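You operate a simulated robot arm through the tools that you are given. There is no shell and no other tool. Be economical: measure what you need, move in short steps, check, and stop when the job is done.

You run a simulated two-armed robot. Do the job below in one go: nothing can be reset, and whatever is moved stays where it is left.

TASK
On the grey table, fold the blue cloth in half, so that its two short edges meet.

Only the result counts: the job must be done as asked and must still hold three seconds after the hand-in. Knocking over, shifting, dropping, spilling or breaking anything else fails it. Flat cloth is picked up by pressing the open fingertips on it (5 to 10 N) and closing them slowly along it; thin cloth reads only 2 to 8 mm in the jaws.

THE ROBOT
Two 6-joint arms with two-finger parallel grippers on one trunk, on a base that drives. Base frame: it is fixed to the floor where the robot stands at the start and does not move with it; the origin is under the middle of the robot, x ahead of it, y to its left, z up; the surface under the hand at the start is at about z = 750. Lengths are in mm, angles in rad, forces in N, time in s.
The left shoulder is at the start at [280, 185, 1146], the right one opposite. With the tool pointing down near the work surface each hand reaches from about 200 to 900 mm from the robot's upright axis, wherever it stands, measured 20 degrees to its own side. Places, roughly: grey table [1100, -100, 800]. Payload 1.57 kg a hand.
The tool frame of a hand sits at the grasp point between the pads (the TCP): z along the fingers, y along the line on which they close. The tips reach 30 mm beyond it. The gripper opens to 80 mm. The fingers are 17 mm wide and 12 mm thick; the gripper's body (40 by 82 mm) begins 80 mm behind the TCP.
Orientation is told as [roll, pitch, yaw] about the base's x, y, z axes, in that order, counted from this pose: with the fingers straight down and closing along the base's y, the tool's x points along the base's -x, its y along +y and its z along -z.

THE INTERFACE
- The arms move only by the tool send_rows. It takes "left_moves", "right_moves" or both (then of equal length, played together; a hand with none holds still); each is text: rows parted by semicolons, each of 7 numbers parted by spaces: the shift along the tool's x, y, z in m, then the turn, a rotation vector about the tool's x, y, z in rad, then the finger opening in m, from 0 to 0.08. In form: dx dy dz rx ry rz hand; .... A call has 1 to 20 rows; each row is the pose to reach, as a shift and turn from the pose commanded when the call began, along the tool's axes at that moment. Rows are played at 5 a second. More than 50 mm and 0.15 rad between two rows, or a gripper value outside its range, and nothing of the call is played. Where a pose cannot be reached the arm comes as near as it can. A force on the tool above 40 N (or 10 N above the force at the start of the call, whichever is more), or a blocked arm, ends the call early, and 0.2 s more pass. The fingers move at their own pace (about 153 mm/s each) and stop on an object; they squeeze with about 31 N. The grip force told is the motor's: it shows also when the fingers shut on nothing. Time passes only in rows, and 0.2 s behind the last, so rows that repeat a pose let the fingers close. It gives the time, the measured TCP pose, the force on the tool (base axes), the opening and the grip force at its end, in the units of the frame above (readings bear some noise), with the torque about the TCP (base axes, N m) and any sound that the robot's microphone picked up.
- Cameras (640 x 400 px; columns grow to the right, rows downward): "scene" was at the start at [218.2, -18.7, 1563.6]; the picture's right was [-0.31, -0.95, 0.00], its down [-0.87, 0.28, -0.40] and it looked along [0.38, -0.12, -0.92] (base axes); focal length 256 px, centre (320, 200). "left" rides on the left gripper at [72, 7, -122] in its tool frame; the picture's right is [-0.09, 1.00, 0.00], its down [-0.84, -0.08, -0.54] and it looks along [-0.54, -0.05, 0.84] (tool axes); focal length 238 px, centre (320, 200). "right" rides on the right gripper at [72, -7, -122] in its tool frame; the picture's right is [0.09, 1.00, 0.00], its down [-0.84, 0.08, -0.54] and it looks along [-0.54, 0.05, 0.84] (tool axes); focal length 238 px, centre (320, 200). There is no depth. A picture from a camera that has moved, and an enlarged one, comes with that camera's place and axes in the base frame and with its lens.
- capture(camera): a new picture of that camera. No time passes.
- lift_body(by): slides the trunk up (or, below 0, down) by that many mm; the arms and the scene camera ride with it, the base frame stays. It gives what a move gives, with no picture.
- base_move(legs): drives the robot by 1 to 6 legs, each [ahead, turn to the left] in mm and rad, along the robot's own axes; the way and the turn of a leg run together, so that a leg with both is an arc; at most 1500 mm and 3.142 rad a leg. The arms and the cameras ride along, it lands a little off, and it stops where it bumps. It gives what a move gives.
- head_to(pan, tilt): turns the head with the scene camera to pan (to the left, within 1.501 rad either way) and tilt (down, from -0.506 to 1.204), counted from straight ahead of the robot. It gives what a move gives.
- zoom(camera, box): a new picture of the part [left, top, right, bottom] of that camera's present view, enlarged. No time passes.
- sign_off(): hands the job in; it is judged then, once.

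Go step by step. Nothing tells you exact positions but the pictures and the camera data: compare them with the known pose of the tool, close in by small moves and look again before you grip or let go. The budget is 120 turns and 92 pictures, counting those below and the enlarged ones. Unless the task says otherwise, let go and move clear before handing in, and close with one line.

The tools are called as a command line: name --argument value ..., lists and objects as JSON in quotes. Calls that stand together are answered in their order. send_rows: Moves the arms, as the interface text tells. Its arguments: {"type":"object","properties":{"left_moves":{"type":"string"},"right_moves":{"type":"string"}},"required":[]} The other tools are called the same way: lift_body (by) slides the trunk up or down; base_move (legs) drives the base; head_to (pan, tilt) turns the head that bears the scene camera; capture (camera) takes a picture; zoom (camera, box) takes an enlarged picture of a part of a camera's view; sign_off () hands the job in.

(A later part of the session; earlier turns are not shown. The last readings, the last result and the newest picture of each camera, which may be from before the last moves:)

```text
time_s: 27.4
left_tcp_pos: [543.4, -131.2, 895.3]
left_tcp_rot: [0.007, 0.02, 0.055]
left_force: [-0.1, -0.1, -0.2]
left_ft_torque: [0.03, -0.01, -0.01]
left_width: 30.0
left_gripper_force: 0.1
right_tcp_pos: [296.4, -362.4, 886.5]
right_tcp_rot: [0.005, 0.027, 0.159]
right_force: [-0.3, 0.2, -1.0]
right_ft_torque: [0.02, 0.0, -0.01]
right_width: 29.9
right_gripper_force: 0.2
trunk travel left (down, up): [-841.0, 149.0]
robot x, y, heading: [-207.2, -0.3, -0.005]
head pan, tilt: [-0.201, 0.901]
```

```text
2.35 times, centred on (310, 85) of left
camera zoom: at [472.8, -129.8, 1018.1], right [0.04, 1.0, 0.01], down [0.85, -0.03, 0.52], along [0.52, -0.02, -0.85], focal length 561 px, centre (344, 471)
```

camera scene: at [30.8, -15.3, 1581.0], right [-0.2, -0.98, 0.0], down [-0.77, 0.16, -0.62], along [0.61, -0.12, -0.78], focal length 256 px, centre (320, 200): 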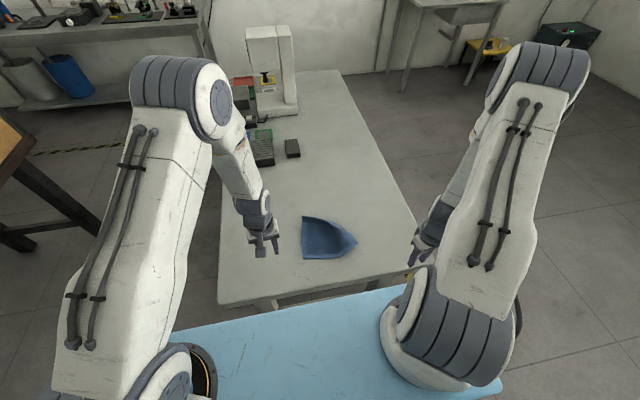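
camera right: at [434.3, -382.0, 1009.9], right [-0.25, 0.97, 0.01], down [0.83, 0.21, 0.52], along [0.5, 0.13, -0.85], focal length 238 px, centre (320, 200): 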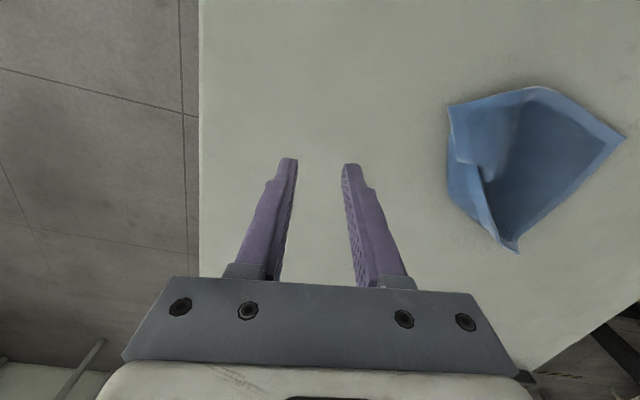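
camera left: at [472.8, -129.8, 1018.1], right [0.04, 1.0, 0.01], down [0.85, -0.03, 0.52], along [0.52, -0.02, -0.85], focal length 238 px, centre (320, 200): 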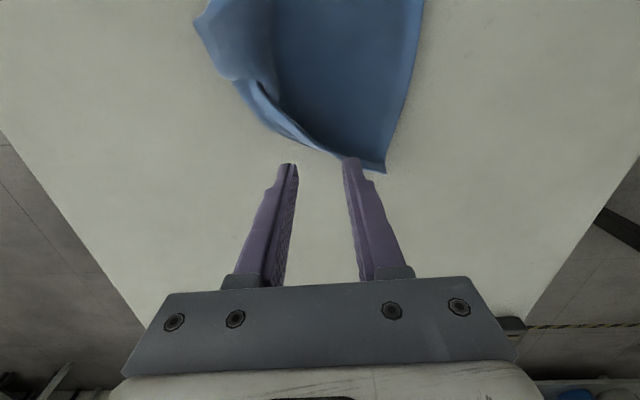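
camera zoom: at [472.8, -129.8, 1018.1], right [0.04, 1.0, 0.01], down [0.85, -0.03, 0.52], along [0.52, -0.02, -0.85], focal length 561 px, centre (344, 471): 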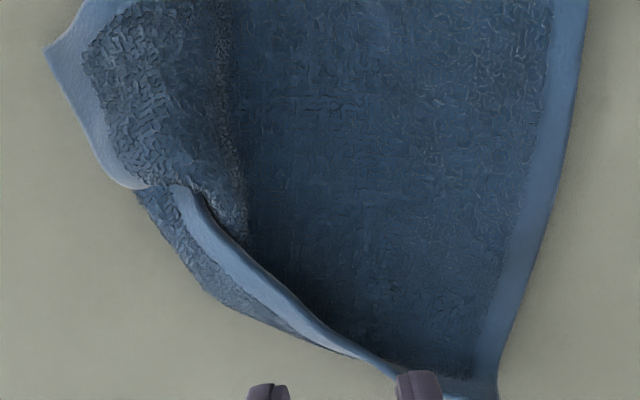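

C is tucked under D's flap. A cleaner way is to pick the cloth up by the intact edge AB, A≈(432,-34) and B≈(605,-55), let it hang straight and then lay it down folded. First I hover both hands over AB.

send_rows --left_moves "-0.02 0.035 0.0 0 0 0.06 0.03; -0.044 0.079 0.01 0 0 0.12 0.03; -0.044 0.079 0.03 0 0 0.18 0.03; -0.044 0.079 0.045 0 0 0.18 0.03; -0.044 0.079 0.045 0 0 0.18 0.03"

send_rows --right_moves "-0.026 0.037 0 0 0 0.04 0.03; -0.052 0.074 0 0 0 0.08 0.03; -0.078 0.111 0 0 0 0.12 0.03; -0.104 0.148 0 0 0 0.16 0.03; -0.13 0.185 0 0 0 0.2 0.03; -0.155 0.222 0.01 0 0 0.24 0.03; -0.181 0.26 0.02 0 0 0.284 0.03; -0.207 0.298 0.037 0 0 0.284 0.03; -0.207 0.298 0.037 0 0 0.284 0.03"

capture --camera "left"

capture --camera "right"

capture --camera "scene"

```text
refused: row 2 steps farther than a row can; nothing moved
```

```text
time_s: 29.1
left_tcp_pos: [567.5, -88.3, 891.0]
left_tcp_rot: [0.014, 0.018, 0.129]
left_force: [1.5, -1.2, -0.7]
left_ft_torque: [0.1, 0.02, 0.01]
left_width: 30.0
left_gripper_force: 0.2
right_tcp_pos: [436.1, -85.1, 862.1]
right_tcp_rot: [-0.005, 0.03, -0.164]
right_force: [-0.9, -0.1, 0.5]
right_ft_torque: [0.04, -0.03, -0.02]
right_width: 30.0
right_gripper_force: 0.0
trunk travel left (down, up): [-841.0, 149.0]
robot x, y, heading: [-202.8, 2.0, 0.001]
head pan, tilt: [-0.201, 0.901]
stopped in row 8 (left hand): the force on the tool passed its limit at 68 N (the readings are from after the stop); the commanded pose is now the measured one
```

```text
56 pictures are left
camera left: at [496.8, -92.1, 1012.0], right [-0.04, 1.0, 0.01], down [0.85, 0.02, 0.53], along [0.53, 0.03, -0.85], focal length 238 px, centre (320, 200)
```

left: 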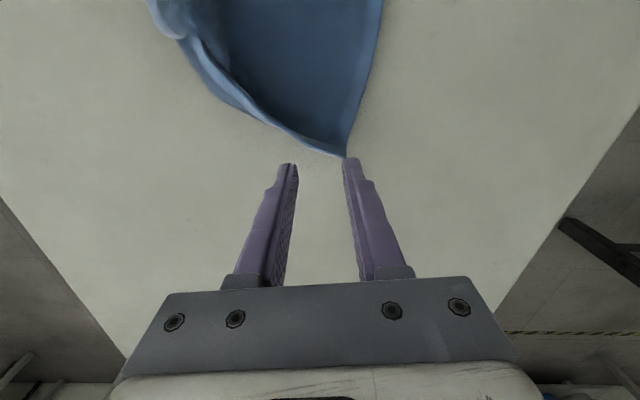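

```text
55 pictures are left
camera right: at [367.0, -81.3, 986.2], right [0.07, 1.0, 0.0], down [0.85, -0.06, 0.52], along [0.52, -0.04, -0.86], focal length 238 px, centre (320, 200)
```

right: 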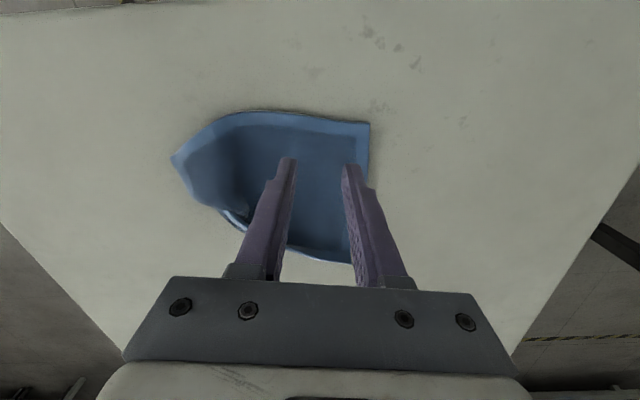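

```text
54 pictures are left
camera scene: at [30.3, -16.5, 1581.1], right [-0.2, -0.98, 0.0], down [-0.77, 0.16, -0.62], along [0.61, -0.12, -0.78], focal length 256 px, centre (320, 200)
```

scene: 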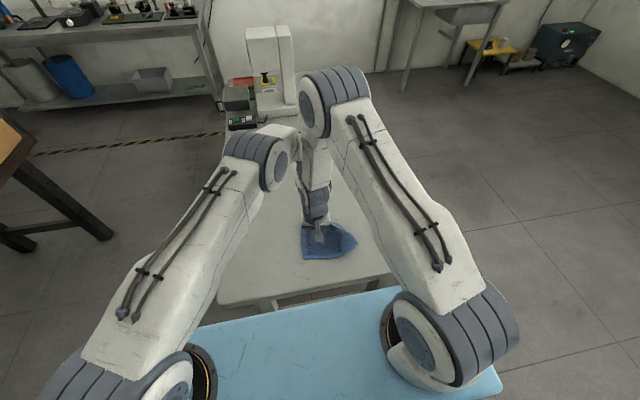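

Side by side across x the arms keep bumping each other's elbows. I'll drive round to the table's right side and face +y, so the short edges lie across the robot and each hand gets its own corner. First I retract both arms.

send_rows --right_moves "0.0097 -0.0378 -0.0114 0 0 0 0.03; 0.0194 -0.0756 -0.023 0 0 0 0.03; 0.029 -0.1134 -0.034 0 0 0 0.03; 0.0388 -0.151 -0.046 0 0 0 0.03; 0.0485 -0.189 -0.057 0 0 0 0.03; 0.058 -0.2268 -0.068 0 0 0 0.03; 0.0678 -0.2647 -0.08 0 0 0 0.03; 0.0678 -0.2647 -0.08 0 0 0 0.03"

send_rows --left_moves "0.019 0.0368 -0.0086 0 0 0 0.03; 0.0386 0.0736 -0.017 0 0 0 0.03; 0.058 0.11 -0.026 0 0 0 0.03; 0.077 0.147 -0.034 0 0 0 0.03; 0.0965 0.184 -0.043 0 0 0 0.03; 0.116 0.221 -0.051 0 0 0 0.03; 0.135 0.2576 -0.06 0 0 0 0.03; 0.135 0.2576 -0.06 0 0 0 0.03"

head_to --pan -1.3 --tilt 0.6

capture --camera "scene"

```text
time_s: 30.9
left_tcp_pos: [567.1, -87.3, 889.6]
left_tcp_rot: [0.013, 0.016, 0.129]
left_force: [0.2, 0.8, -0.1]
left_ft_torque: [0.03, -0.03, -0.02]
left_width: 30.0
left_gripper_force: 0.0
right_tcp_pos: [328.9, -332.8, 948.3]
right_tcp_rot: [-0.004, 0.031, -0.161]
right_force: [-1.3, -0.1, -0.2]
right_ft_torque: [-0.05, -0.01, -0.02]
right_width: 29.8
right_gripper_force: 0.1
trunk travel left (down, up): [-841.0, 149.0]
robot x, y, heading: [-202.6, 1.4, 0.003]
head pan, tilt: [-0.201, 0.901]
```

```text
time_s: 32.7
left_tcp_pos: [403.4, 149.0, 956.6]
left_tcp_rot: [0.01, 0.018, 0.127]
left_force: [-0.7, 0.0, -0.6]
left_ft_torque: [-0.02, 0.01, -0.01]
left_width: 30.0
left_gripper_force: 0.0
right_tcp_pos: [330.5, -332.0, 948.6]
right_tcp_rot: [-0.004, 0.028, -0.163]
right_force: [-0.3, -0.5, -0.1]
right_ft_torque: [-0.05, 0.01, -0.01]
right_width: 30.0
right_gripper_force: 0.1
trunk travel left (down, up): [-841.0, 149.0]
robot x, y, heading: [-204.6, -0.6, 0.004]
head pan, tilt: [-0.201, 0.901]
```

```text
time_s: 34.0
left_tcp_pos: [404.0, 149.1, 956.8]
left_tcp_rot: [0.012, 0.018, 0.129]
left_force: [-1.4, 0.2, -0.3]
left_ft_torque: [0.0, -0.02, -0.02]
left_width: 30.1
left_gripper_force: 0.1
right_tcp_pos: [330.4, -331.3, 948.1]
right_tcp_rot: [-0.003, 0.026, -0.162]
right_force: [-0.6, -0.7, -0.2]
right_ft_torque: [-0.01, 0.01, 0.0]
right_width: 30.0
right_gripper_force: 0.1
trunk travel left (down, up): [-841.0, 149.0]
robot x, y, heading: [-205.6, 3.1, 0.001]
head pan, tilt: [-1.3, 0.6]
```

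```text
53 pictures are left
camera scene: at [-19.3, -85.5, 1605.8], right [-0.96, -0.27, 0.0], down [-0.15, 0.54, -0.82], along [0.22, -0.79, -0.57], focal length 256 px, centre (320, 200)
```

scene: 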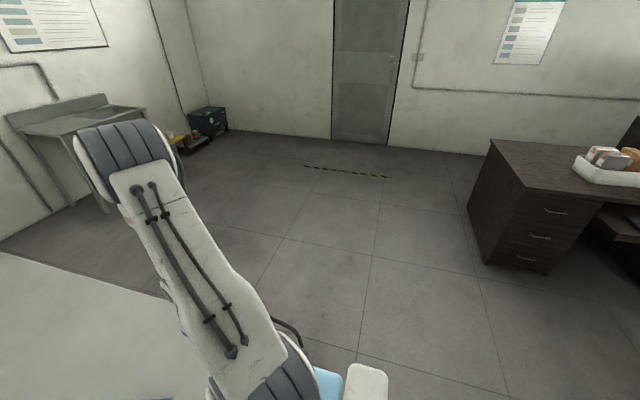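

The floor is clear on that side, so I'll drive around and stop 1100 mm out first.

base_move --legs '[[0, -1.571], [1100, 0], [0, 1.571], [730, 0], [0, 1.571]]'

head_to --pan 0 --tilt 0.8

capture --camera "scene"

```text
time_s: 54.5
left_tcp_pos: [402.1, -489.1, 957.6]
left_tcp_rot: [0.012, 0.018, 1.647]
left_force: [-0.2, 0.9, 0.4]
left_ft_torque: [-0.02, 0.02, 0.01]
left_width: 29.9
left_gripper_force: 0.1
right_tcp_pos: [877.8, -587.8, 946.9]
right_tcp_rot: [-0.005, 0.029, 1.355]
right_force: [0.0, 0.2, 0.0]
right_ft_torque: [-0.02, 0.0, 0.0]
right_width: 29.8
right_gripper_force: 0.1
trunk travel left (down, up): [-841.0, 149.0]
robot x, y, heading: [520.6, -1105.9, 1.519]
head pan, tilt: [-1.3, 0.6]
```

```text
time_s: 56.0
left_tcp_pos: [401.9, -488.9, 957.8]
left_tcp_rot: [0.013, 0.018, 1.649]
left_force: [-0.3, 0.1, 0.1]
left_ft_torque: [-0.01, -0.02, 0.01]
left_width: 30.2
left_gripper_force: 0.1
right_tcp_pos: [878.5, -589.1, 947.7]
right_tcp_rot: [-0.002, 0.027, 1.356]
right_force: [-1.1, -0.5, -0.3]
right_ft_torque: [-0.02, -0.03, -0.01]
right_width: 29.8
right_gripper_force: 0.1
trunk travel left (down, up): [-841.0, 149.0]
robot x, y, heading: [524.9, -1106.1, 1.513]
head pan, tilt: [0.0, 0.799]
```

```text
52 pictures are left
camera scene: at [532.8, -865.4, 1588.9], right [1.0, -0.05, 0.0], down [-0.04, -0.72, -0.7], along [0.03, 0.7, -0.72], focal length 256 px, centre (320, 200)
```

scene: 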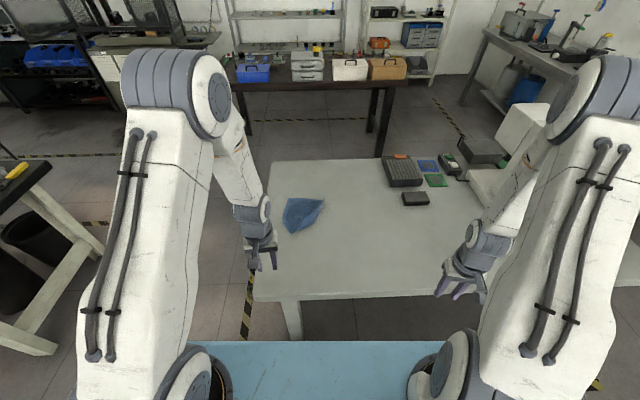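

That gives a clear view with the cloth ahead. I'll straighten the heading and move in.

base_move --legs '[[0, 0.055], [230, 0]]'

capture --camera "scene"

zoom --camera "scene" --box '[250, 180, 378, 260]'

```text
time_s: 58.1
left_tcp_pos: [371.4, -261.9, 956.7]
left_tcp_rot: [0.013, 0.016, 1.697]
left_force: [-0.4, -0.6, 0.1]
left_ft_torque: [0.03, -0.03, -0.03]
left_width: 30.2
left_gripper_force: 0.0
right_tcp_pos: [851.8, -337.8, 948.5]
right_tcp_rot: [-0.003, 0.029, 1.405]
right_force: [0.3, 0.8, -0.4]
right_ft_torque: [0.0, 0.01, -0.01]
right_width: 30.2
right_gripper_force: 0.1
trunk travel left (down, up): [-841.0, 149.0]
robot x, y, heading: [518.3, -873.7, 1.569]
head pan, tilt: [0.0, 0.799]
```

```text
51 pictures are left
camera scene: at [520.6, -631.9, 1589.0], right [1.0, 0.0, 0.0], down [0.0, -0.72, -0.7], along [0.0, 0.7, -0.72], focal length 256 px, centre (320, 200)
```

scene: 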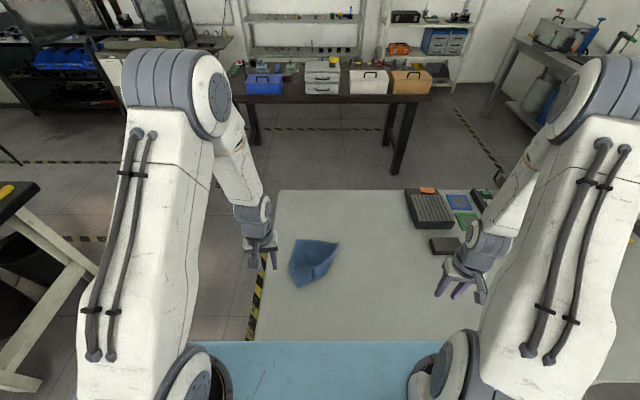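

```text
5.00 times, centred on (314, 220) of scene
camera zoom: at [520.6, -631.9, 1589.0], right [1.0, 0.0, 0.0], down [0.0, -0.72, -0.7], along [0.0, 0.7, -0.72], focal length 1282 px, centre (350, 100)
```

zoom: 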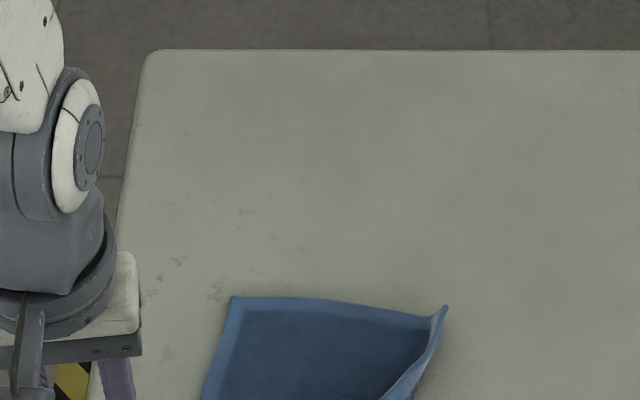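

zoom --camera "scene" --box '[270, 230, 358, 295]'

```text
6.15 times, centred on (314, 262) of scene
camera zoom: at [520.6, -631.9, 1589.0], right [1.0, 0.0, 0.0], down [0.0, -0.72, -0.7], along [0.0, 0.7, -0.72], focal length 1578 px, centre (357, -185)
```

zoom: 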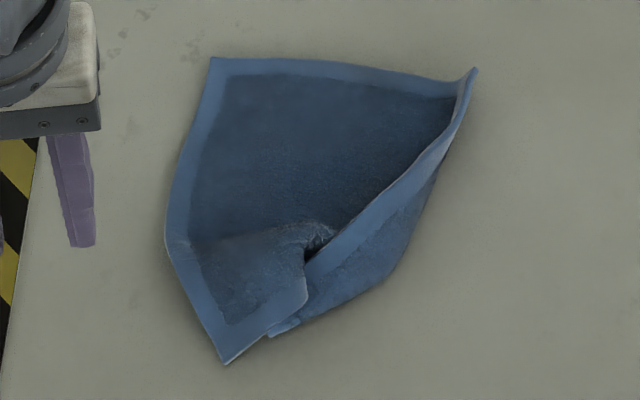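

From here the layout is clear: edge AB is the far one, A≈(426,-34) and B≈(596,-43). I'll bring both hands over it with the fingers turned to close across the edge.

send_rows --left_moves "-0.0166 -0.0077 0.007 0 0 0.1346 0.03; -0.0332 -0.0153 0.014 0 0 0.2692 0.03; -0.0498 -0.023 0.021 0 0 0.4038 0.03; -0.0664 -0.0306 0.028 0 0 0.5384 0.03; -0.083 -0.0383 0.035 0 0 0.673 0.03; -0.0996 -0.046 0.041 0 0 0.8076 0.03; -0.1162 -0.0536 0.048 0 0 0.9422 0.03; -0.1328 -0.0613 0.055 0 0 1.0768 0.03; -0.1494 -0.0689 0.062 0 0 1.2114 0.03; -0.166 -0.0766 0.069 0 0 1.346 0.03; -0.1826 -0.0843 0.076 0 0 1.4806 0.03; -0.1992 -0.0919 0.083 0 0 1.6152 0.03; -0.216 -0.0996 0.09 0 0 1.75 0.03; -0.216 -0.0996 0.09 0 0 1.75 0.03" --right_moves "-0.019 0.0244 0.007 0 0 -0.1295 0.03; -0.038 0.0489 0.014 0 0 -0.259 0.03; -0.0569 0.0733 0.021 0 0 -0.3885 0.03; -0.0759 0.0978 0.028 0 0 -0.518 0.03; -0.0949 0.1222 0.035 0 0 -0.6475 0.03; -0.1139 0.1467 0.041 0 0 -0.777 0.03; -0.1329 0.1711 0.048 0 0 -0.9065 0.03; -0.1518 0.1956 0.055 0 0 -1.036 0.03; -0.1708 0.22 0.062 0 0 -1.1655 0.03; -0.1898 0.2445 0.069 0 0 -1.295 0.03; -0.2088 0.2689 0.076 0 0 -1.4245 0.03; -0.2278 0.2934 0.083 0 0 -1.554 0.03; -0.2467 0.3178 0.09 0 0 -1.684 0.03; -0.2467 0.3178 0.09 0 0 -1.684 0.03"

capture --camera "scene"

capture --camera "left"

capture --camera "right"

```text
time_s: 61.1
left_tcp_pos: [441.5, -34.8, 861.8]
left_tcp_rot: [-0.021, 0.009, -0.057]
left_force: [0.4, -0.3, -1.0]
left_ft_torque: [0.0, 0.02, 0.01]
left_width: 29.8
left_gripper_force: 0.1
right_tcp_pos: [581.0, -41.4, 848.5]
right_tcp_rot: [0.03, 0.003, 3.092]
right_force: [-0.3, 0.0, 0.5]
right_ft_torque: [0.02, -0.03, 0.01]
right_width: 30.0
right_gripper_force: 0.0
trunk travel left (down, up): [-841.0, 149.0]
robot x, y, heading: [519.8, -872.0, 1.567]
head pan, tilt: [0.0, 0.799]
```

```text
48 pictures are left
camera scene: at [520.5, -631.1, 1588.9], right [1.0, 0.0, 0.0], down [0.0, -0.72, -0.7], along [0.0, 0.7, -0.72], focal length 256 px, centre (320, 200)
```

scene: 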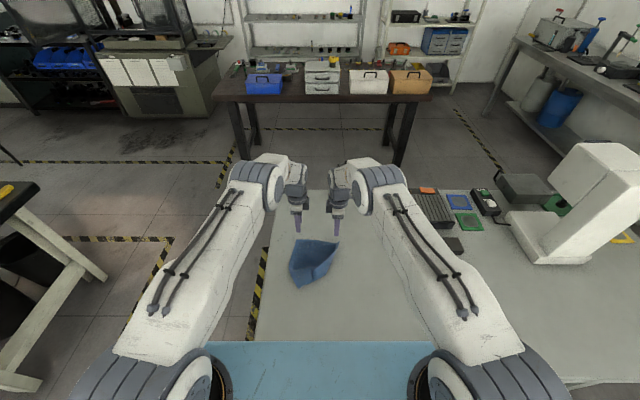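

```text
47 pictures are left
camera left: at [370.9, -22.1, 982.1], right [0.15, 0.99, -0.02], down [0.84, -0.11, 0.54], along [0.53, -0.1, -0.84], focal length 238 px, centre (320, 200)
```

left: 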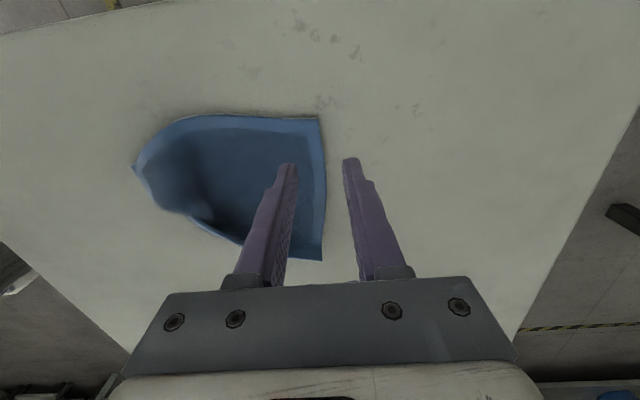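

```text
46 pictures are left
camera right: at [652.6, -37.3, 969.8], right [0.04, -1.0, 0.03], down [-0.84, -0.02, 0.54], along [-0.54, -0.05, -0.84], focal length 238 px, centre (320, 200)
```

right: 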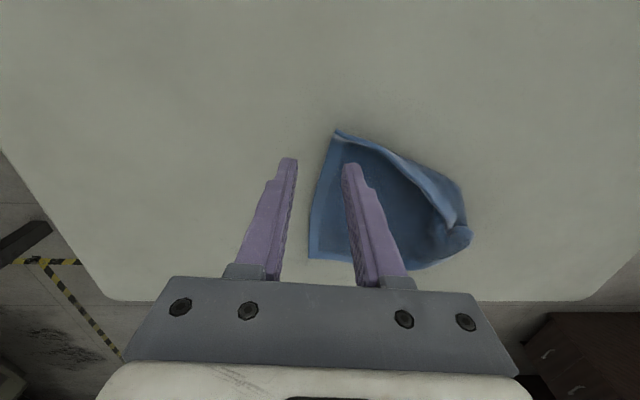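

Both arms fit well side by side. The edge at the right hand lies a little nearer, y≈-57, so I'll adjust and come down to just above the cloth.

send_rows --left_moves "0 -0.002 0.02 -0.021 0 0 0.03; 0 -0.002 0.04 -0.021 0 0 0.03; 0 -0.002 0.064 -0.021 0 0 0.03; 0 -0.002 0.064 -0.021 0 0 0.03" --right_moves "-0.005 0.016 0.01 0.03 0 0 0.03; -0.005 0.016 0.03 0.03 0 0 0.03; -0.005 0.016 0.05 0.03 0 0 0.03; -0.005 0.016 0.05 0.03 0 0 0.03"

zoom --camera "left" --box '[220, 90, 420, 215]'

zoom --camera "right" --box '[220, 90, 420, 215]'

```text
time_s: 62.1
left_tcp_pos: [438.7, -38.3, 796.9]
left_tcp_rot: [0.001, 0.01, -0.053]
left_force: [0.8, -0.1, 0.2]
left_ft_torque: [0.01, 0.01, 0.0]
left_width: 30.0
left_gripper_force: 0.1
right_tcp_pos: [572.3, -60.6, 799.4]
right_tcp_rot: [-0.002, 0.004, 3.089]
right_force: [0.1, 0.0, 0.8]
right_ft_torque: [-0.03, 0.02, -0.03]
right_width: 30.0
right_gripper_force: 0.1
trunk travel left (down, up): [-841.0, 149.0]
robot x, y, heading: [520.0, -871.9, 1.572]
head pan, tilt: [0.0, 0.799]
```

```text
3.20 times, centred on (320, 152) of left
camera zoom: at [367.5, -29.2, 917.3], right [0.15, 0.99, 0.0], down [0.84, -0.12, 0.53], along [0.53, -0.08, -0.85], focal length 763 px, centre (320, 352)
```

zoom: 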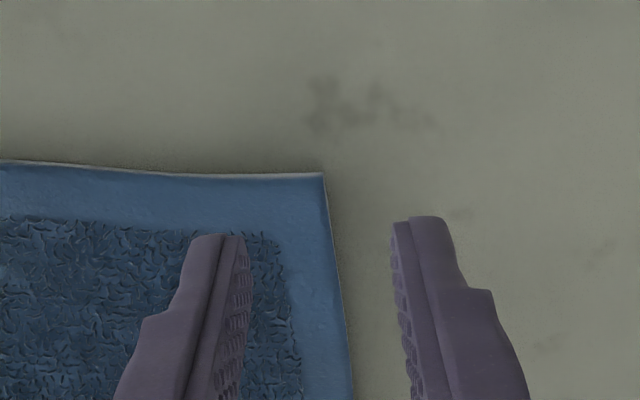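

```text
3.20 times, centred on (320, 152) of right
camera zoom: at [644.9, -59.4, 921.4], right [0.04, -1.0, 0.0], down [-0.84, -0.03, 0.54], along [-0.54, -0.02, -0.84], focal length 763 px, centre (320, 352)
```

zoom: 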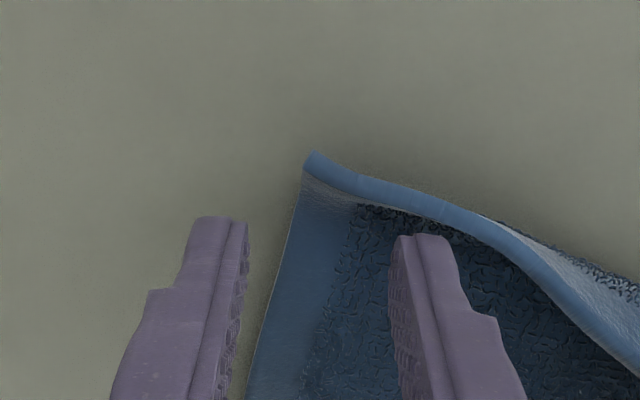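

send_rows --left_moves "0 0.002 0.007 0 0 0 0.03; 0 0.002 0.014 0 0 0 0.03; 0 0.002 0.0145 0 0 0 0.03" --right_moves "0 -0.004 0.008 0 0 0.1 0.03; 0 -0.004 0.0155 0 0 0.15 0.03; 0 -0.004 0.0165 0 0 0.15 0.03"

```text
time_s: 63.0
left_tcp_pos: [440.0, -38.7, 783.6]
left_tcp_rot: [0.003, 0.008, -0.055]
left_force: [-1.5, -0.4, 4.8]
left_ft_torque: [-0.12, 0.07, -0.03]
left_width: 30.1
left_gripper_force: 0.1
right_tcp_pos: [573.4, -56.1, 783.4]
right_tcp_rot: [-0.001, 0.001, 2.94]
right_force: [0.2, 0.8, 2.0]
right_ft_torque: [0.0, 0.03, -0.02]
right_width: 29.6
right_gripper_force: 0.0
trunk travel left (down, up): [-841.0, 149.0]
robot x, y, heading: [521.6, -872.6, 1.573]
head pan, tilt: [0.0, 0.799]
```

send_rows --left_moves "0 0 0.001 0 0 0 0.03; 0 0 0.001 0 0 0 0.03" --right_moves "0 0 0.001 0 0 0 0.03; 0 0 0.0017 0 0 0 0.03"

```text
time_s: 63.5
left_tcp_pos: [442.0, -37.9, 782.5]
left_tcp_rot: [0.003, 0.008, -0.054]
left_force: [-4.1, 0.7, 10.0]
left_ft_torque: [-0.19, 0.09, -0.03]
left_width: 30.0
left_gripper_force: 0.0
right_tcp_pos: [573.1, -56.8, 783.2]
right_tcp_rot: [-0.003, 0.002, 2.94]
right_force: [2.0, -0.5, 8.7]
right_ft_torque: [-0.17, 0.01, 0.08]
right_width: 29.8
right_gripper_force: 0.1
trunk travel left (down, up): [-841.0, 149.0]
robot x, y, heading: [519.2, -872.6, 1.568]
head pan, tilt: [0.0, 0.799]
```

Good press on both, about 10 N each. Closing slowly.

send_rows --left_moves "0 0 0.0005 0 0 0 0.028; 0 0 0.0005 0 0 0 0.025; 0 0 0.0005 0 0 0 0.022; 0 0 0.0005 0 0 0 0.019; 0 0 0.0005 0 0 0 0.016; 0 0 0.0005 0 0 0 0.013; 0 0 0.0005 0 0 0 0.010; 0 0 0.0005 0 0 0 0.007; 0 0 0.0005 0 0 0 0.004; 0 0 0.0005 0 0 0 0.001; 0 0 0.0005 0 0 0 0; 0 0 0.0005 0 0 0 0" --right_moves "0 0 0.0007 0 0 0 0.028; 0 0 0.0007 0 0 0 0.025; 0 0 0.0007 0 0 0 0.022; 0 0 0.0007 0 0 0 0.019; 0 0 0.0007 0 0 0 0.016; 0 0 0.0007 0 0 0 0.013; 0 0 0.0007 0 0 0 0.010; 0 0 0.0007 0 0 0 0.007; 0 0 0.0007 0 0 0 0.004; 0 0 0.0007 0 0 0 0.001; 0 0 0.0007 0 0 0 0; 0 0 0.0007 0 0 0 0"

zoom --camera "left" --box '[220, 90, 420, 215]'

zoom --camera "right" --box '[220, 90, 420, 215]'

```text
time_s: 66.2
left_tcp_pos: [442.5, -40.0, 782.3]
left_tcp_rot: [0.003, 0.008, -0.055]
left_force: [1.9, -3.6, 15.9]
left_ft_torque: [-0.19, -0.03, 0.0]
left_width: 2.7
left_gripper_force: 23.9
right_tcp_pos: [573.0, -58.3, 782.8]
right_tcp_rot: [-0.004, -0.001, 2.939]
right_force: [-2.9, -3.4, 26.6]
right_ft_torque: [-0.25, 0.16, -0.04]
right_width: 3.6
right_gripper_force: 24.2
trunk travel left (down, up): [-841.0, 149.0]
robot x, y, heading: [516.2, -869.9, 1.568]
head pan, tilt: [0.0, 0.799]
```

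```text
3.20 times, centred on (320, 152) of left
camera zoom: at [371.1, -29.9, 904.1], right [0.15, 0.99, 0.0], down [0.84, -0.12, 0.53], along [0.53, -0.08, -0.85], focal length 763 px, centre (320, 352)
```

zoom: 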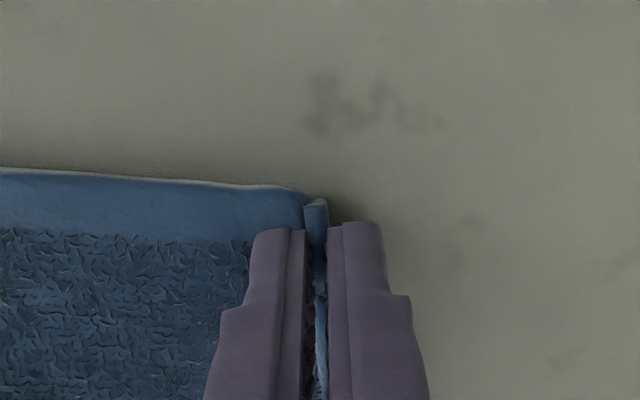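

```text
3.20 times, centred on (320, 152) of right
camera zoom: at [644.8, -67.4, 903.6], right [-0.11, -0.99, 0.0], down [-0.84, 0.09, 0.54], along [-0.54, 0.06, -0.84], focal length 763 px, centre (320, 352)
```

zoom: 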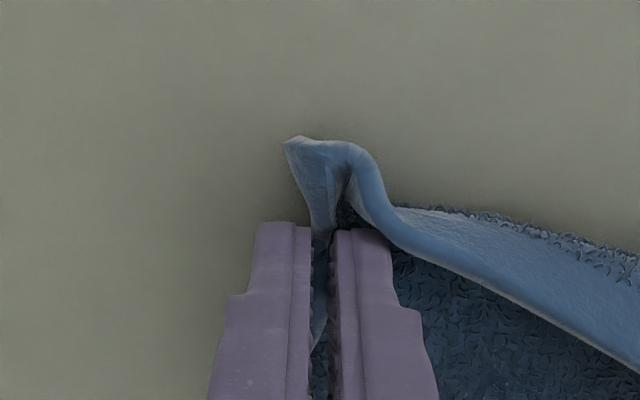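

Both hands grip the far edge (2.7 and 3.6 mm). I'll lift straight up so the cloth hangs and unfolds.

send_rows --left_moves "0 0 -0.015 0 0 0 0; 0 0 -0.035 0 0 0 0; 0 0 -0.055 0 0 0 0; 0 0 -0.075 0 0 0 0; 0 0 -0.095 0 0 0 0; 0 0 -0.115 0 0 0 0; 0 0 -0.135 0 0 0 0; 0 0 -0.155 0 0 0 0; 0 0 -0.175 0 0 0 0; 0 0 -0.195 0 0 0 0; 0 0 -0.215 0 0 0 0; 0 0 -0.235 0 0 0 0; 0 0 -0.255 0 0 0 0; 0 0 -0.255 0 0 0 0; 0 0 -0.255 0 0 0 0; 0 0 -0.255 0 0 0 0" --right_moves "0 0 -0.015 0 0 0 0; 0 0 -0.035 0 0 0 0; 0 0 -0.055 0 0 0 0; 0 0 -0.075 0 0 0 0; 0 0 -0.095 0 0 0 0; 0 0 -0.115 0 0 0 0; 0 0 -0.135 0 0 0 0; 0 0 -0.155 0 0 0 0; 0 0 -0.175 0 0 0 0; 0 0 -0.195 0 0 0 0; 0 0 -0.215 0 0 0 0; 0 0 -0.235 0 0 0 0; 0 0 -0.255 0 0 0 0; 0 0 -0.255 0 0 -0.08 0; 0 0 -0.255 0 0 -0.15 0; 0 0 -0.255 0 0 -0.15 0"

capture --camera "scene"

```text
time_s: 69.5
left_tcp_pos: [443.8, -38.1, 1037.9]
left_tcp_rot: [0.002, 0.009, -0.054]
left_force: [0.6, 0.0, -0.3]
left_ft_torque: [0.0, -0.02, 0.02]
left_width: 2.7
left_gripper_force: 24.1
right_tcp_pos: [574.3, -57.1, 1036.3]
right_tcp_rot: [-0.002, -0.001, 3.089]
right_force: [0.4, -1.0, 0.1]
right_ft_torque: [0.02, 0.02, -0.06]
right_width: 3.2
right_gripper_force: 24.7
trunk travel left (down, up): [-841.0, 149.0]
robot x, y, heading: [522.8, -869.6, 1.567]
head pan, tilt: [0.0, 0.799]
```

```text
41 pictures are left
camera scene: at [520.5, -631.4, 1588.9], right [1.0, 0.0, 0.0], down [0.0, -0.72, -0.7], along [0.0, 0.7, -0.72], focal length 256 px, centre (320, 200)
```

scene: 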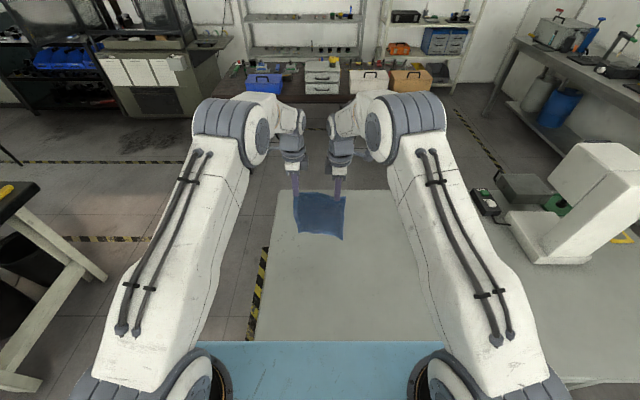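

zoom --camera "scene" --box '[270, 175, 366, 245]'

```text
5.71 times, centred on (318, 210) of scene
camera zoom: at [520.5, -631.4, 1588.9], right [1.0, 0.0, 0.0], down [0.0, -0.72, -0.7], along [0.0, 0.7, -0.72], focal length 1465 px, centre (331, 143)
```

zoom: 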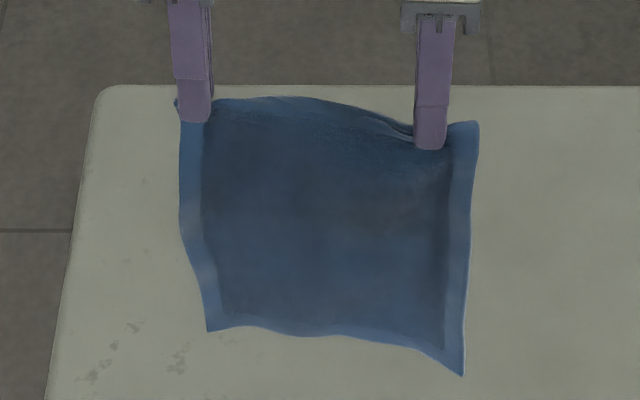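

The cloth now hangs fully open. I'll square it up (both hands at y≈-150, yaw aligned) and lower until its bottom edge nearly touches.

send_rows --left_moves "-0.001 -0.019 0 0 0 -0.01 0; -0.002 -0.037 0 0 0 -0.02 0; -0.003 -0.056 0 0 0 -0.03 0; -0.004 -0.075 0 0 0 -0.04 0; -0.005 -0.093 0 0 0 -0.05 0; -0.006 -0.112 0 0 0 -0.054 0; -0.006 -0.112 0.01 0 0 -0.054 0; -0.006 -0.112 0.025 0 0 -0.054 0; -0.006 -0.112 0.035 0 0 -0.054 0; -0.006 -0.112 0.035 0 0 -0.054 0; -0.006 -0.112 0.035 0 0 -0.054 0; -0.006 -0.112 0.035 0 0 -0.054 0; -0.006 -0.112 0.035 0 0 -0.054 0" --right_moves "0.001 0.0155 0 0 0 -0.01 0; 0.002 0.031 0 0 0 -0.02 0; 0.003 0.0465 0 0 0 -0.03 0; 0.004 0.062 0 0 0 -0.04 0; 0.005 0.0775 0 0 0 -0.05 0; 0.006 0.093 0 0 0 -0.053 0; 0.007 0.093 0.01 0 0 -0.053 0; 0.008 0.093 0.025 0 0 -0.053 0; 0.009 0.093 0.034 0 0 -0.053 0; 0.009 0.093 0.034 0 0 -0.053 0; 0.009 0.093 0.034 0 0 -0.053 0; 0.009 0.093 0.034 0 0 -0.053 0; 0.009 0.093 0.034 0 0 -0.053 0"

zoom --camera "scene" --box '[256, 190, 384, 280]'

capture --camera "left"

```text
time_s: 72.3
left_tcp_pos: [443.3, -152.3, 1002.1]
left_tcp_rot: [0.001, 0.008, 0.0]
left_force: [1.0, -0.6, -0.7]
left_ft_torque: [-0.02, -0.02, -0.02]
left_width: 3.0
left_gripper_force: 23.7
right_tcp_pos: [576.5, -152.1, 1001.3]
right_tcp_rot: [-0.001, 0.002, -3.142]
right_force: [-0.8, -0.5, 0.6]
right_ft_torque: [-0.03, 0.03, 0.01]
right_width: 3.0
right_gripper_force: 24.9
trunk travel left (down, up): [-841.0, 149.0]
robot x, y, heading: [518.2, -872.0, 1.57]
head pan, tilt: [0.0, 0.799]
```

```text
4.44 times, centred on (320, 235) of scene
camera zoom: at [520.5, -631.4, 1588.9], right [1.0, 0.0, 0.0], down [0.0, -0.72, -0.7], along [0.0, 0.7, -0.72], focal length 1139 px, centre (320, 44)
```

zoom: 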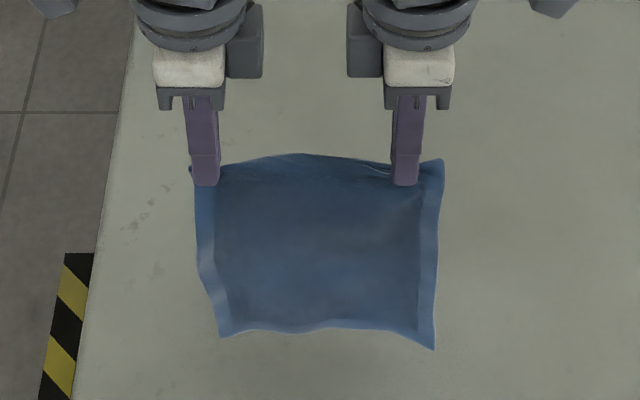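

```text
38 pictures are left
camera left: at [371.5, -146.7, 1124.4], right [0.09, 1.0, 0.0], down [0.84, -0.08, 0.53], along [0.53, -0.05, -0.85], focal length 238 px, centre (320, 200)
```

left: 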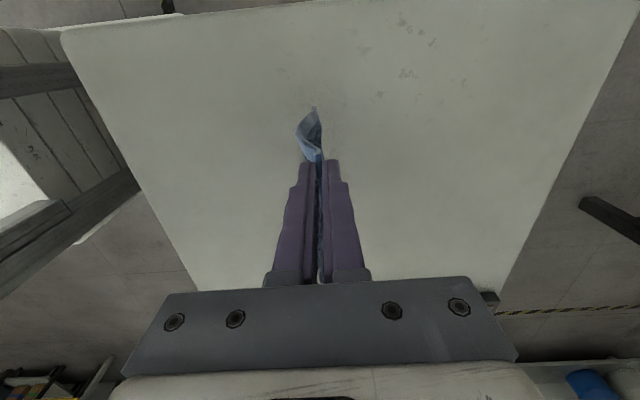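

The bottom edge is just touching the table near y≈-160. Now I lay the lower half down, moving away and lowering together.

send_rows --left_moves "0 0.003 0.01 0 0 0 0; 0 0.009 0.02 0 0 0 0; 0 0.016 0.03 0 0 0 0; 0 0.025 0.04 0 0 0 0; 0 0.035 0.05 0 0 0 0; 0 0.045 0.06 0 0 0 0; 0 0.055 0.07 0 0 0 0; 0 0.065 0.08 0 0 0 0; 0 0.075 0.09 0 0 0 0; 0 0.085 0.1 0 0 0 0; 0 0.095 0.11 0 0 0 0; 0 0.1 0.115 0 0 0 0; 0 0.1 0.115 0 0 0 0; 0 0.1 0.115 0 0 0 0" --right_moves "0 -0.003 0.01 0 0 0 0; 0 -0.009 0.02 0 0 0 0; 0 -0.016 0.03 0 0 0 0; 0 -0.025 0.04 0 0 0 0; 0 -0.035 0.05 0 0 0 0; 0 -0.045 0.06 0 0 0 0; 0 -0.055 0.07 0 0 0 0; 0 -0.065 0.08 0 0 0 0; 0 -0.075 0.09 0 0 0 0; 0 -0.085 0.1 0 0 0 0; 0 -0.095 0.11 0 0 0 0; 0 -0.1 0.115 0 0 0 0; 0 -0.1 0.115 0 0 0 0; 0 -0.1 0.115 0 0 0 0"

zoom --camera "scene" --box '[256, 190, 384, 280]'

capture --camera "left"

capture --camera "right"

```text
time_s: 75.3
left_tcp_pos: [443.0, -52.8, 886.5]
left_tcp_rot: [0.001, 0.009, 0.0]
left_force: [0.7, 0.2, -0.4]
left_ft_torque: [0.0, -0.01, -0.02]
left_width: 2.5
left_gripper_force: 23.6
right_tcp_pos: [577.0, -51.5, 886.2]
right_tcp_rot: [-0.003, 0.001, -3.142]
right_force: [-0.6, -0.2, -0.2]
right_ft_torque: [0.01, 0.03, -0.07]
right_width: 3.3
right_gripper_force: 24.0
trunk travel left (down, up): [-841.0, 149.0]
robot x, y, heading: [517.1, -866.6, 1.571]
head pan, tilt: [0.0, 0.799]
```

```text
4.44 times, centred on (320, 235) of scene
camera zoom: at [520.5, -631.5, 1588.9], right [1.0, 0.0, 0.0], down [0.0, -0.72, -0.7], along [0.0, 0.7, -0.72], focal length 1139 px, centre (320, 44)
```

zoom: 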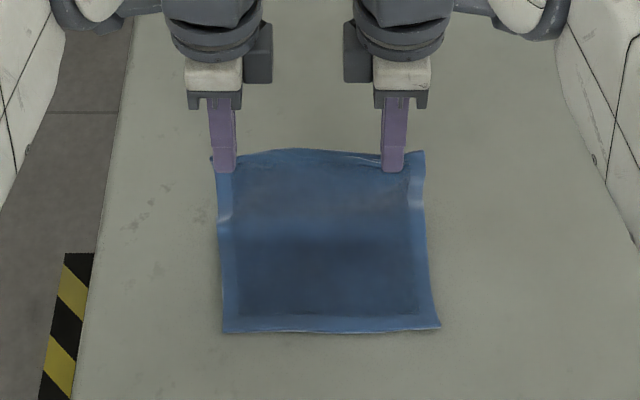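

```text
36 pictures are left
camera left: at [371.2, -45.6, 1008.2], right [0.09, 1.0, 0.0], down [0.84, -0.08, 0.53], along [0.53, -0.05, -0.85], focal length 238 px, centre (320, 200)
```

left: 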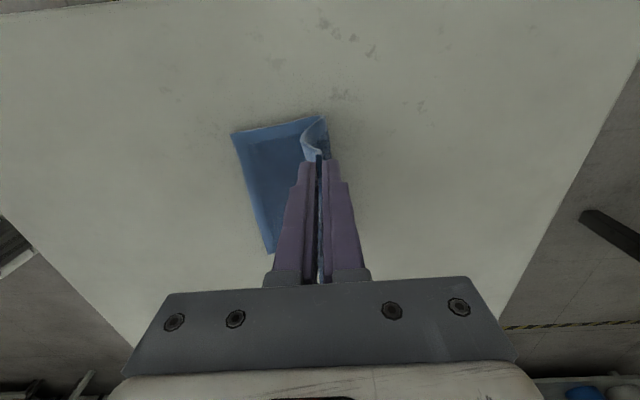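

```text
35 pictures are left
camera right: at [648.9, -46.0, 1008.3], right [0.09, -1.0, 0.0], down [-0.84, -0.08, 0.54], along [-0.54, -0.05, -0.84], focal length 238 px, centre (320, 200)
```

right: 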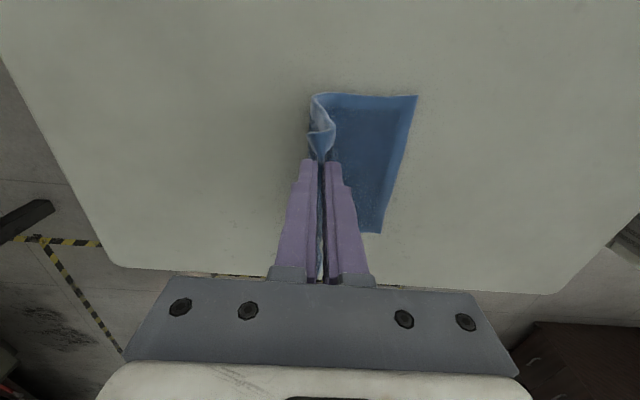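

The lower half lies flat with CD at y≈-145 (x 441–620), and AB is held above. Now I swing AB back over toward CD, tilting the hands toward the robot, and stop about 30 mm up.

send_rows --left_moves "-0.001 -0.0154 0.003 -0.08 0 0 0; -0.002 -0.031 0.0094 -0.16 0 0 0; -0.003 -0.045 0.017 -0.24 0 0 0; -0.004 -0.0584 0.0265 -0.32 0 0 0; -0.005 -0.0707 0.0384 -0.4 0 0 0; -0.006 -0.0824 0.0527 -0.5 0 0 0; -0.007 -0.0894 0.0657 -0.5 0 0 0; -0.008 -0.0944 0.0787 -0.5 0 0 0; -0.008 -0.0944 0.0787 -0.5 0 0 0; -0.008 -0.0944 0.0787 -0.5 0 0 0" --right_moves "0.002 0.0154 0.003 0.08 0 0 0; 0.004 0.031 0.0094 0.16 0 0 0; 0.006 0.044 0.017 0.24 0 0 0; 0.008 0.057 0.0265 0.32 0 0 0; 0.01 0.068 0.0384 0.4 0 0 0; 0.012 0.079 0.0527 0.5 0 0 0; 0.013 0.085 0.0657 0.5 0 0 0; 0.014 0.09 0.0787 0.5 0 0 0; 0.014 0.09 0.0787 0.5 0 0 0; 0.014 0.09 0.0787 0.5 0 0 0"

zoom --camera "scene" --box '[256, 190, 384, 280]'

capture --camera "left"

capture --camera "right"

```text
time_s: 77.5
left_tcp_pos: [448.6, -145.3, 809.0]
left_tcp_rot: [0.503, 0.01, 0.0]
left_force: [-0.7, 0.5, -0.2]
left_ft_torque: [-0.05, 0.02, -0.01]
left_width: 0.0
left_gripper_force: 20.7
left hand out of reach, approached as far as the arm can: row 4, 5, 6
right_tcp_pos: [590.4, -140.2, 807.5]
right_tcp_rot: [-0.501, -0.002, -3.141]
right_force: [0.2, -0.8, 0.5]
right_ft_torque: [0.0, 0.01, -0.07]
right_width: 3.0
right_gripper_force: 24.5
right hand out of reach, approached as far as the arm can: row 4, 5, 6
trunk travel left (down, up): [-841.0, 149.0]
robot x, y, heading: [519.5, -869.8, 1.57]
head pan, tilt: [0.0, 0.799]
```

```text
4.44 times, centred on (320, 235) of scene
camera zoom: at [520.5, -631.5, 1588.9], right [1.0, 0.0, 0.0], down [0.0, -0.72, -0.7], along [0.0, 0.7, -0.72], focal length 1139 px, centre (320, 44)
```

zoom: 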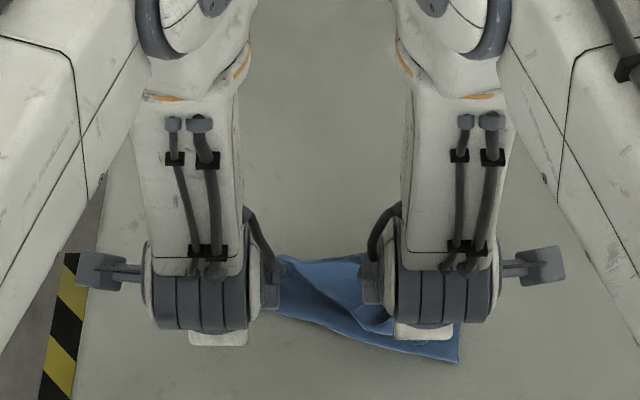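

```text
33 pictures are left
camera left: at [376.9, -198.6, 918.2], right [0.1, 0.87, 0.48], down [0.84, -0.33, 0.43], along [0.53, 0.36, -0.77], focal length 238 px, centre (320, 200)
```

left: 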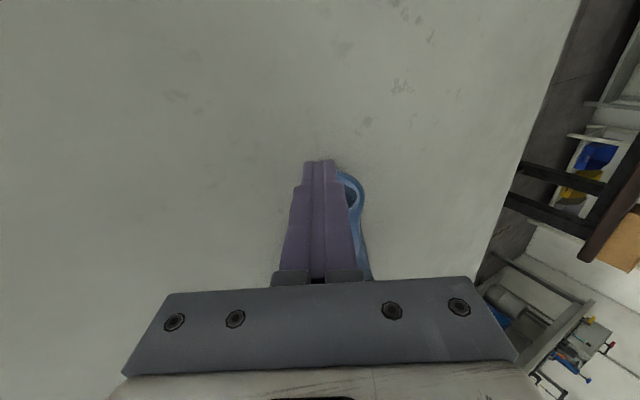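

```text
32 pictures are left
camera right: at [662.0, -194.6, 916.5], right [0.09, -0.87, -0.48], down [-0.84, -0.33, 0.44], along [-0.54, 0.36, -0.76], focal length 238 px, centre (320, 200)
```

right: 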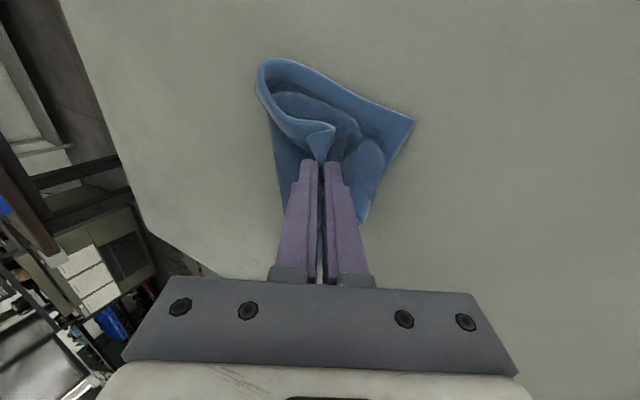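

The tilt ran the arms through an unreachable zone and the left lost its corner. Next time I'll keep the hands upright. For now I straighten both hands while rising, with the right still holding B and the left moving aside.

send_rows --left_moves "0.01 0.008 -0.014 0.1 0 0 0; 0.02 0.015 -0.028 0.2 0 0 0; 0.03 0.023 -0.042 0.3 0 0 0; 0.045 0.03 -0.056 0.4 0 0 0; 0.06 0.038 -0.07 0.5 0 0 0; 0.06 0.038 -0.07 0.5 0 0 0" --right_moves "0 -0.008 -0.014 -0.1 0 0 0; 0 -0.015 -0.028 -0.2 0 0 0; 0 -0.023 -0.042 -0.3 0 0 0; 0 -0.03 -0.056 -0.4 0 0 0; 0 -0.038 -0.07 -0.5 0 0 0; 0 -0.038 -0.07 -0.5 0 0 0"

capture --camera "scene"

```text
time_s: 79.0
left_tcp_pos: [385.1, -144.7, 888.8]
left_tcp_rot: [0.004, 0.026, -0.032]
left_force: [2.6, -1.3, 0.2]
left_ft_torque: [0.08, 0.24, 0.04]
left_width: 0.0
left_gripper_force: 21.1
left hand out of reach, approached as far as the arm can: row 3, 4, 5
right_tcp_pos: [593.6, -137.6, 887.4]
right_tcp_rot: [-0.005, 0.02, -3.114]
right_force: [-3.0, -1.4, -0.5]
right_ft_torque: [0.12, -0.25, 0.01]
right_width: 2.8
right_gripper_force: 23.4
right hand out of reach, approached as far as the arm can: row 3, 4, 5
trunk travel left (down, up): [-841.0, 149.0]
robot x, y, heading: [517.9, -873.4, 1.567]
head pan, tilt: [0.0, 0.799]
```

```text
31 pictures are left
camera scene: at [520.5, -631.4, 1588.9], right [1.0, 0.0, 0.0], down [0.0, -0.72, -0.7], along [0.0, 0.7, -0.72], focal length 256 px, centre (320, 200)
```

scene: 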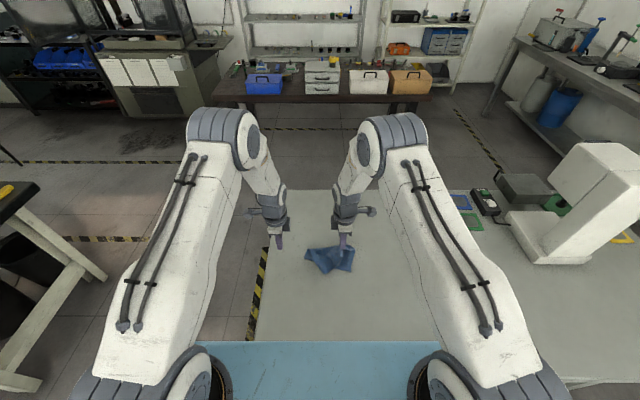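

zoom --camera "scene" --box '[280, 225, 376, 285]'

```text
6.67 times, centred on (328, 255) of scene
camera zoom: at [520.5, -631.4, 1588.9], right [1.0, 0.0, 0.0], down [0.0, -0.72, -0.7], along [0.0, 0.7, -0.72], focal length 1709 px, centre (267, -167)
```

zoom: 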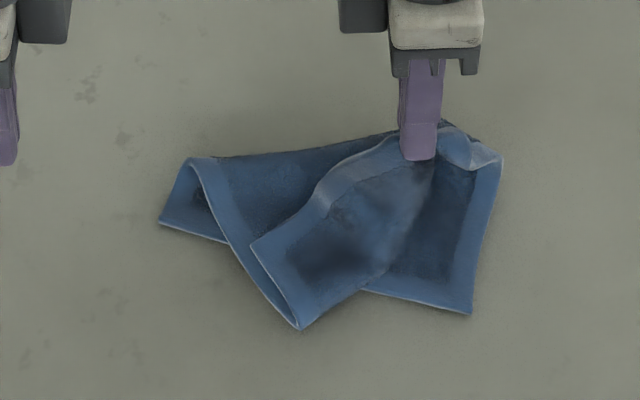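

The lower half still lies there with CD in place; only A flopped across. I'll use the right hand to carry B away and down to peel the upper half off and lay the cloth open again.

send_rows --right_moves "0.012 -0.02 0 0 0 0 0; 0.024 -0.038 0.005 0 0 0 0; 0.036 -0.057 0.01 0 0 0 0; 0.048 -0.077 0.017 0 0 0 0; 0.058 -0.092 0.03 0 0 0 0; 0.068 -0.106 0.045 0 0 0 0; 0.078 -0.12 0.06 0 0 0 0; 0.086 -0.13 0.075 0 0 0 0; 0.09 -0.136 0.088 0 0 0 0; 0.09 -0.136 0.096 0 0 0 0; 0.09 -0.136 0.096 0 0 0 0"

zoom --camera "scene" --box '[256, 190, 384, 280]'

```text
time_s: 81.3
left_tcp_pos: [389.2, -145.8, 888.0]
left_tcp_rot: [0.001, 0.01, 0.0]
left_force: [1.1, 0.7, -0.7]
left_ft_torque: [-0.01, 0.02, 0.01]
left_width: 0.0
left_gripper_force: 21.5
right_tcp_pos: [682.4, -12.3, 794.3]
right_tcp_rot: [-0.001, 0.002, -3.141]
right_force: [-0.6, -0.4, 0.1]
right_ft_torque: [0.04, 0.0, 0.07]
right_width: 2.6
right_gripper_force: 23.9
right hand out of reach, approached as far as the arm can: row 9, 10, 11
trunk travel left (down, up): [-841.0, 149.0]
robot x, y, heading: [517.9, -870.8, 1.567]
head pan, tilt: [0.0, 0.799]
```

```text
4.44 times, centred on (320, 235) of scene
camera zoom: at [520.5, -631.4, 1588.9], right [1.0, 0.0, 0.0], down [0.0, -0.72, -0.7], along [0.0, 0.7, -0.72], focal length 1139 px, centre (320, 44)
```

zoom: 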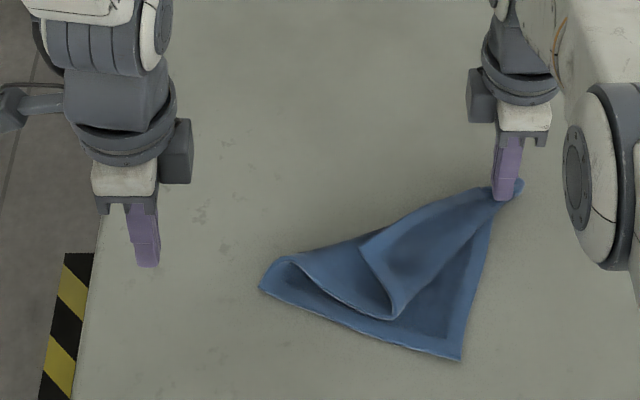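

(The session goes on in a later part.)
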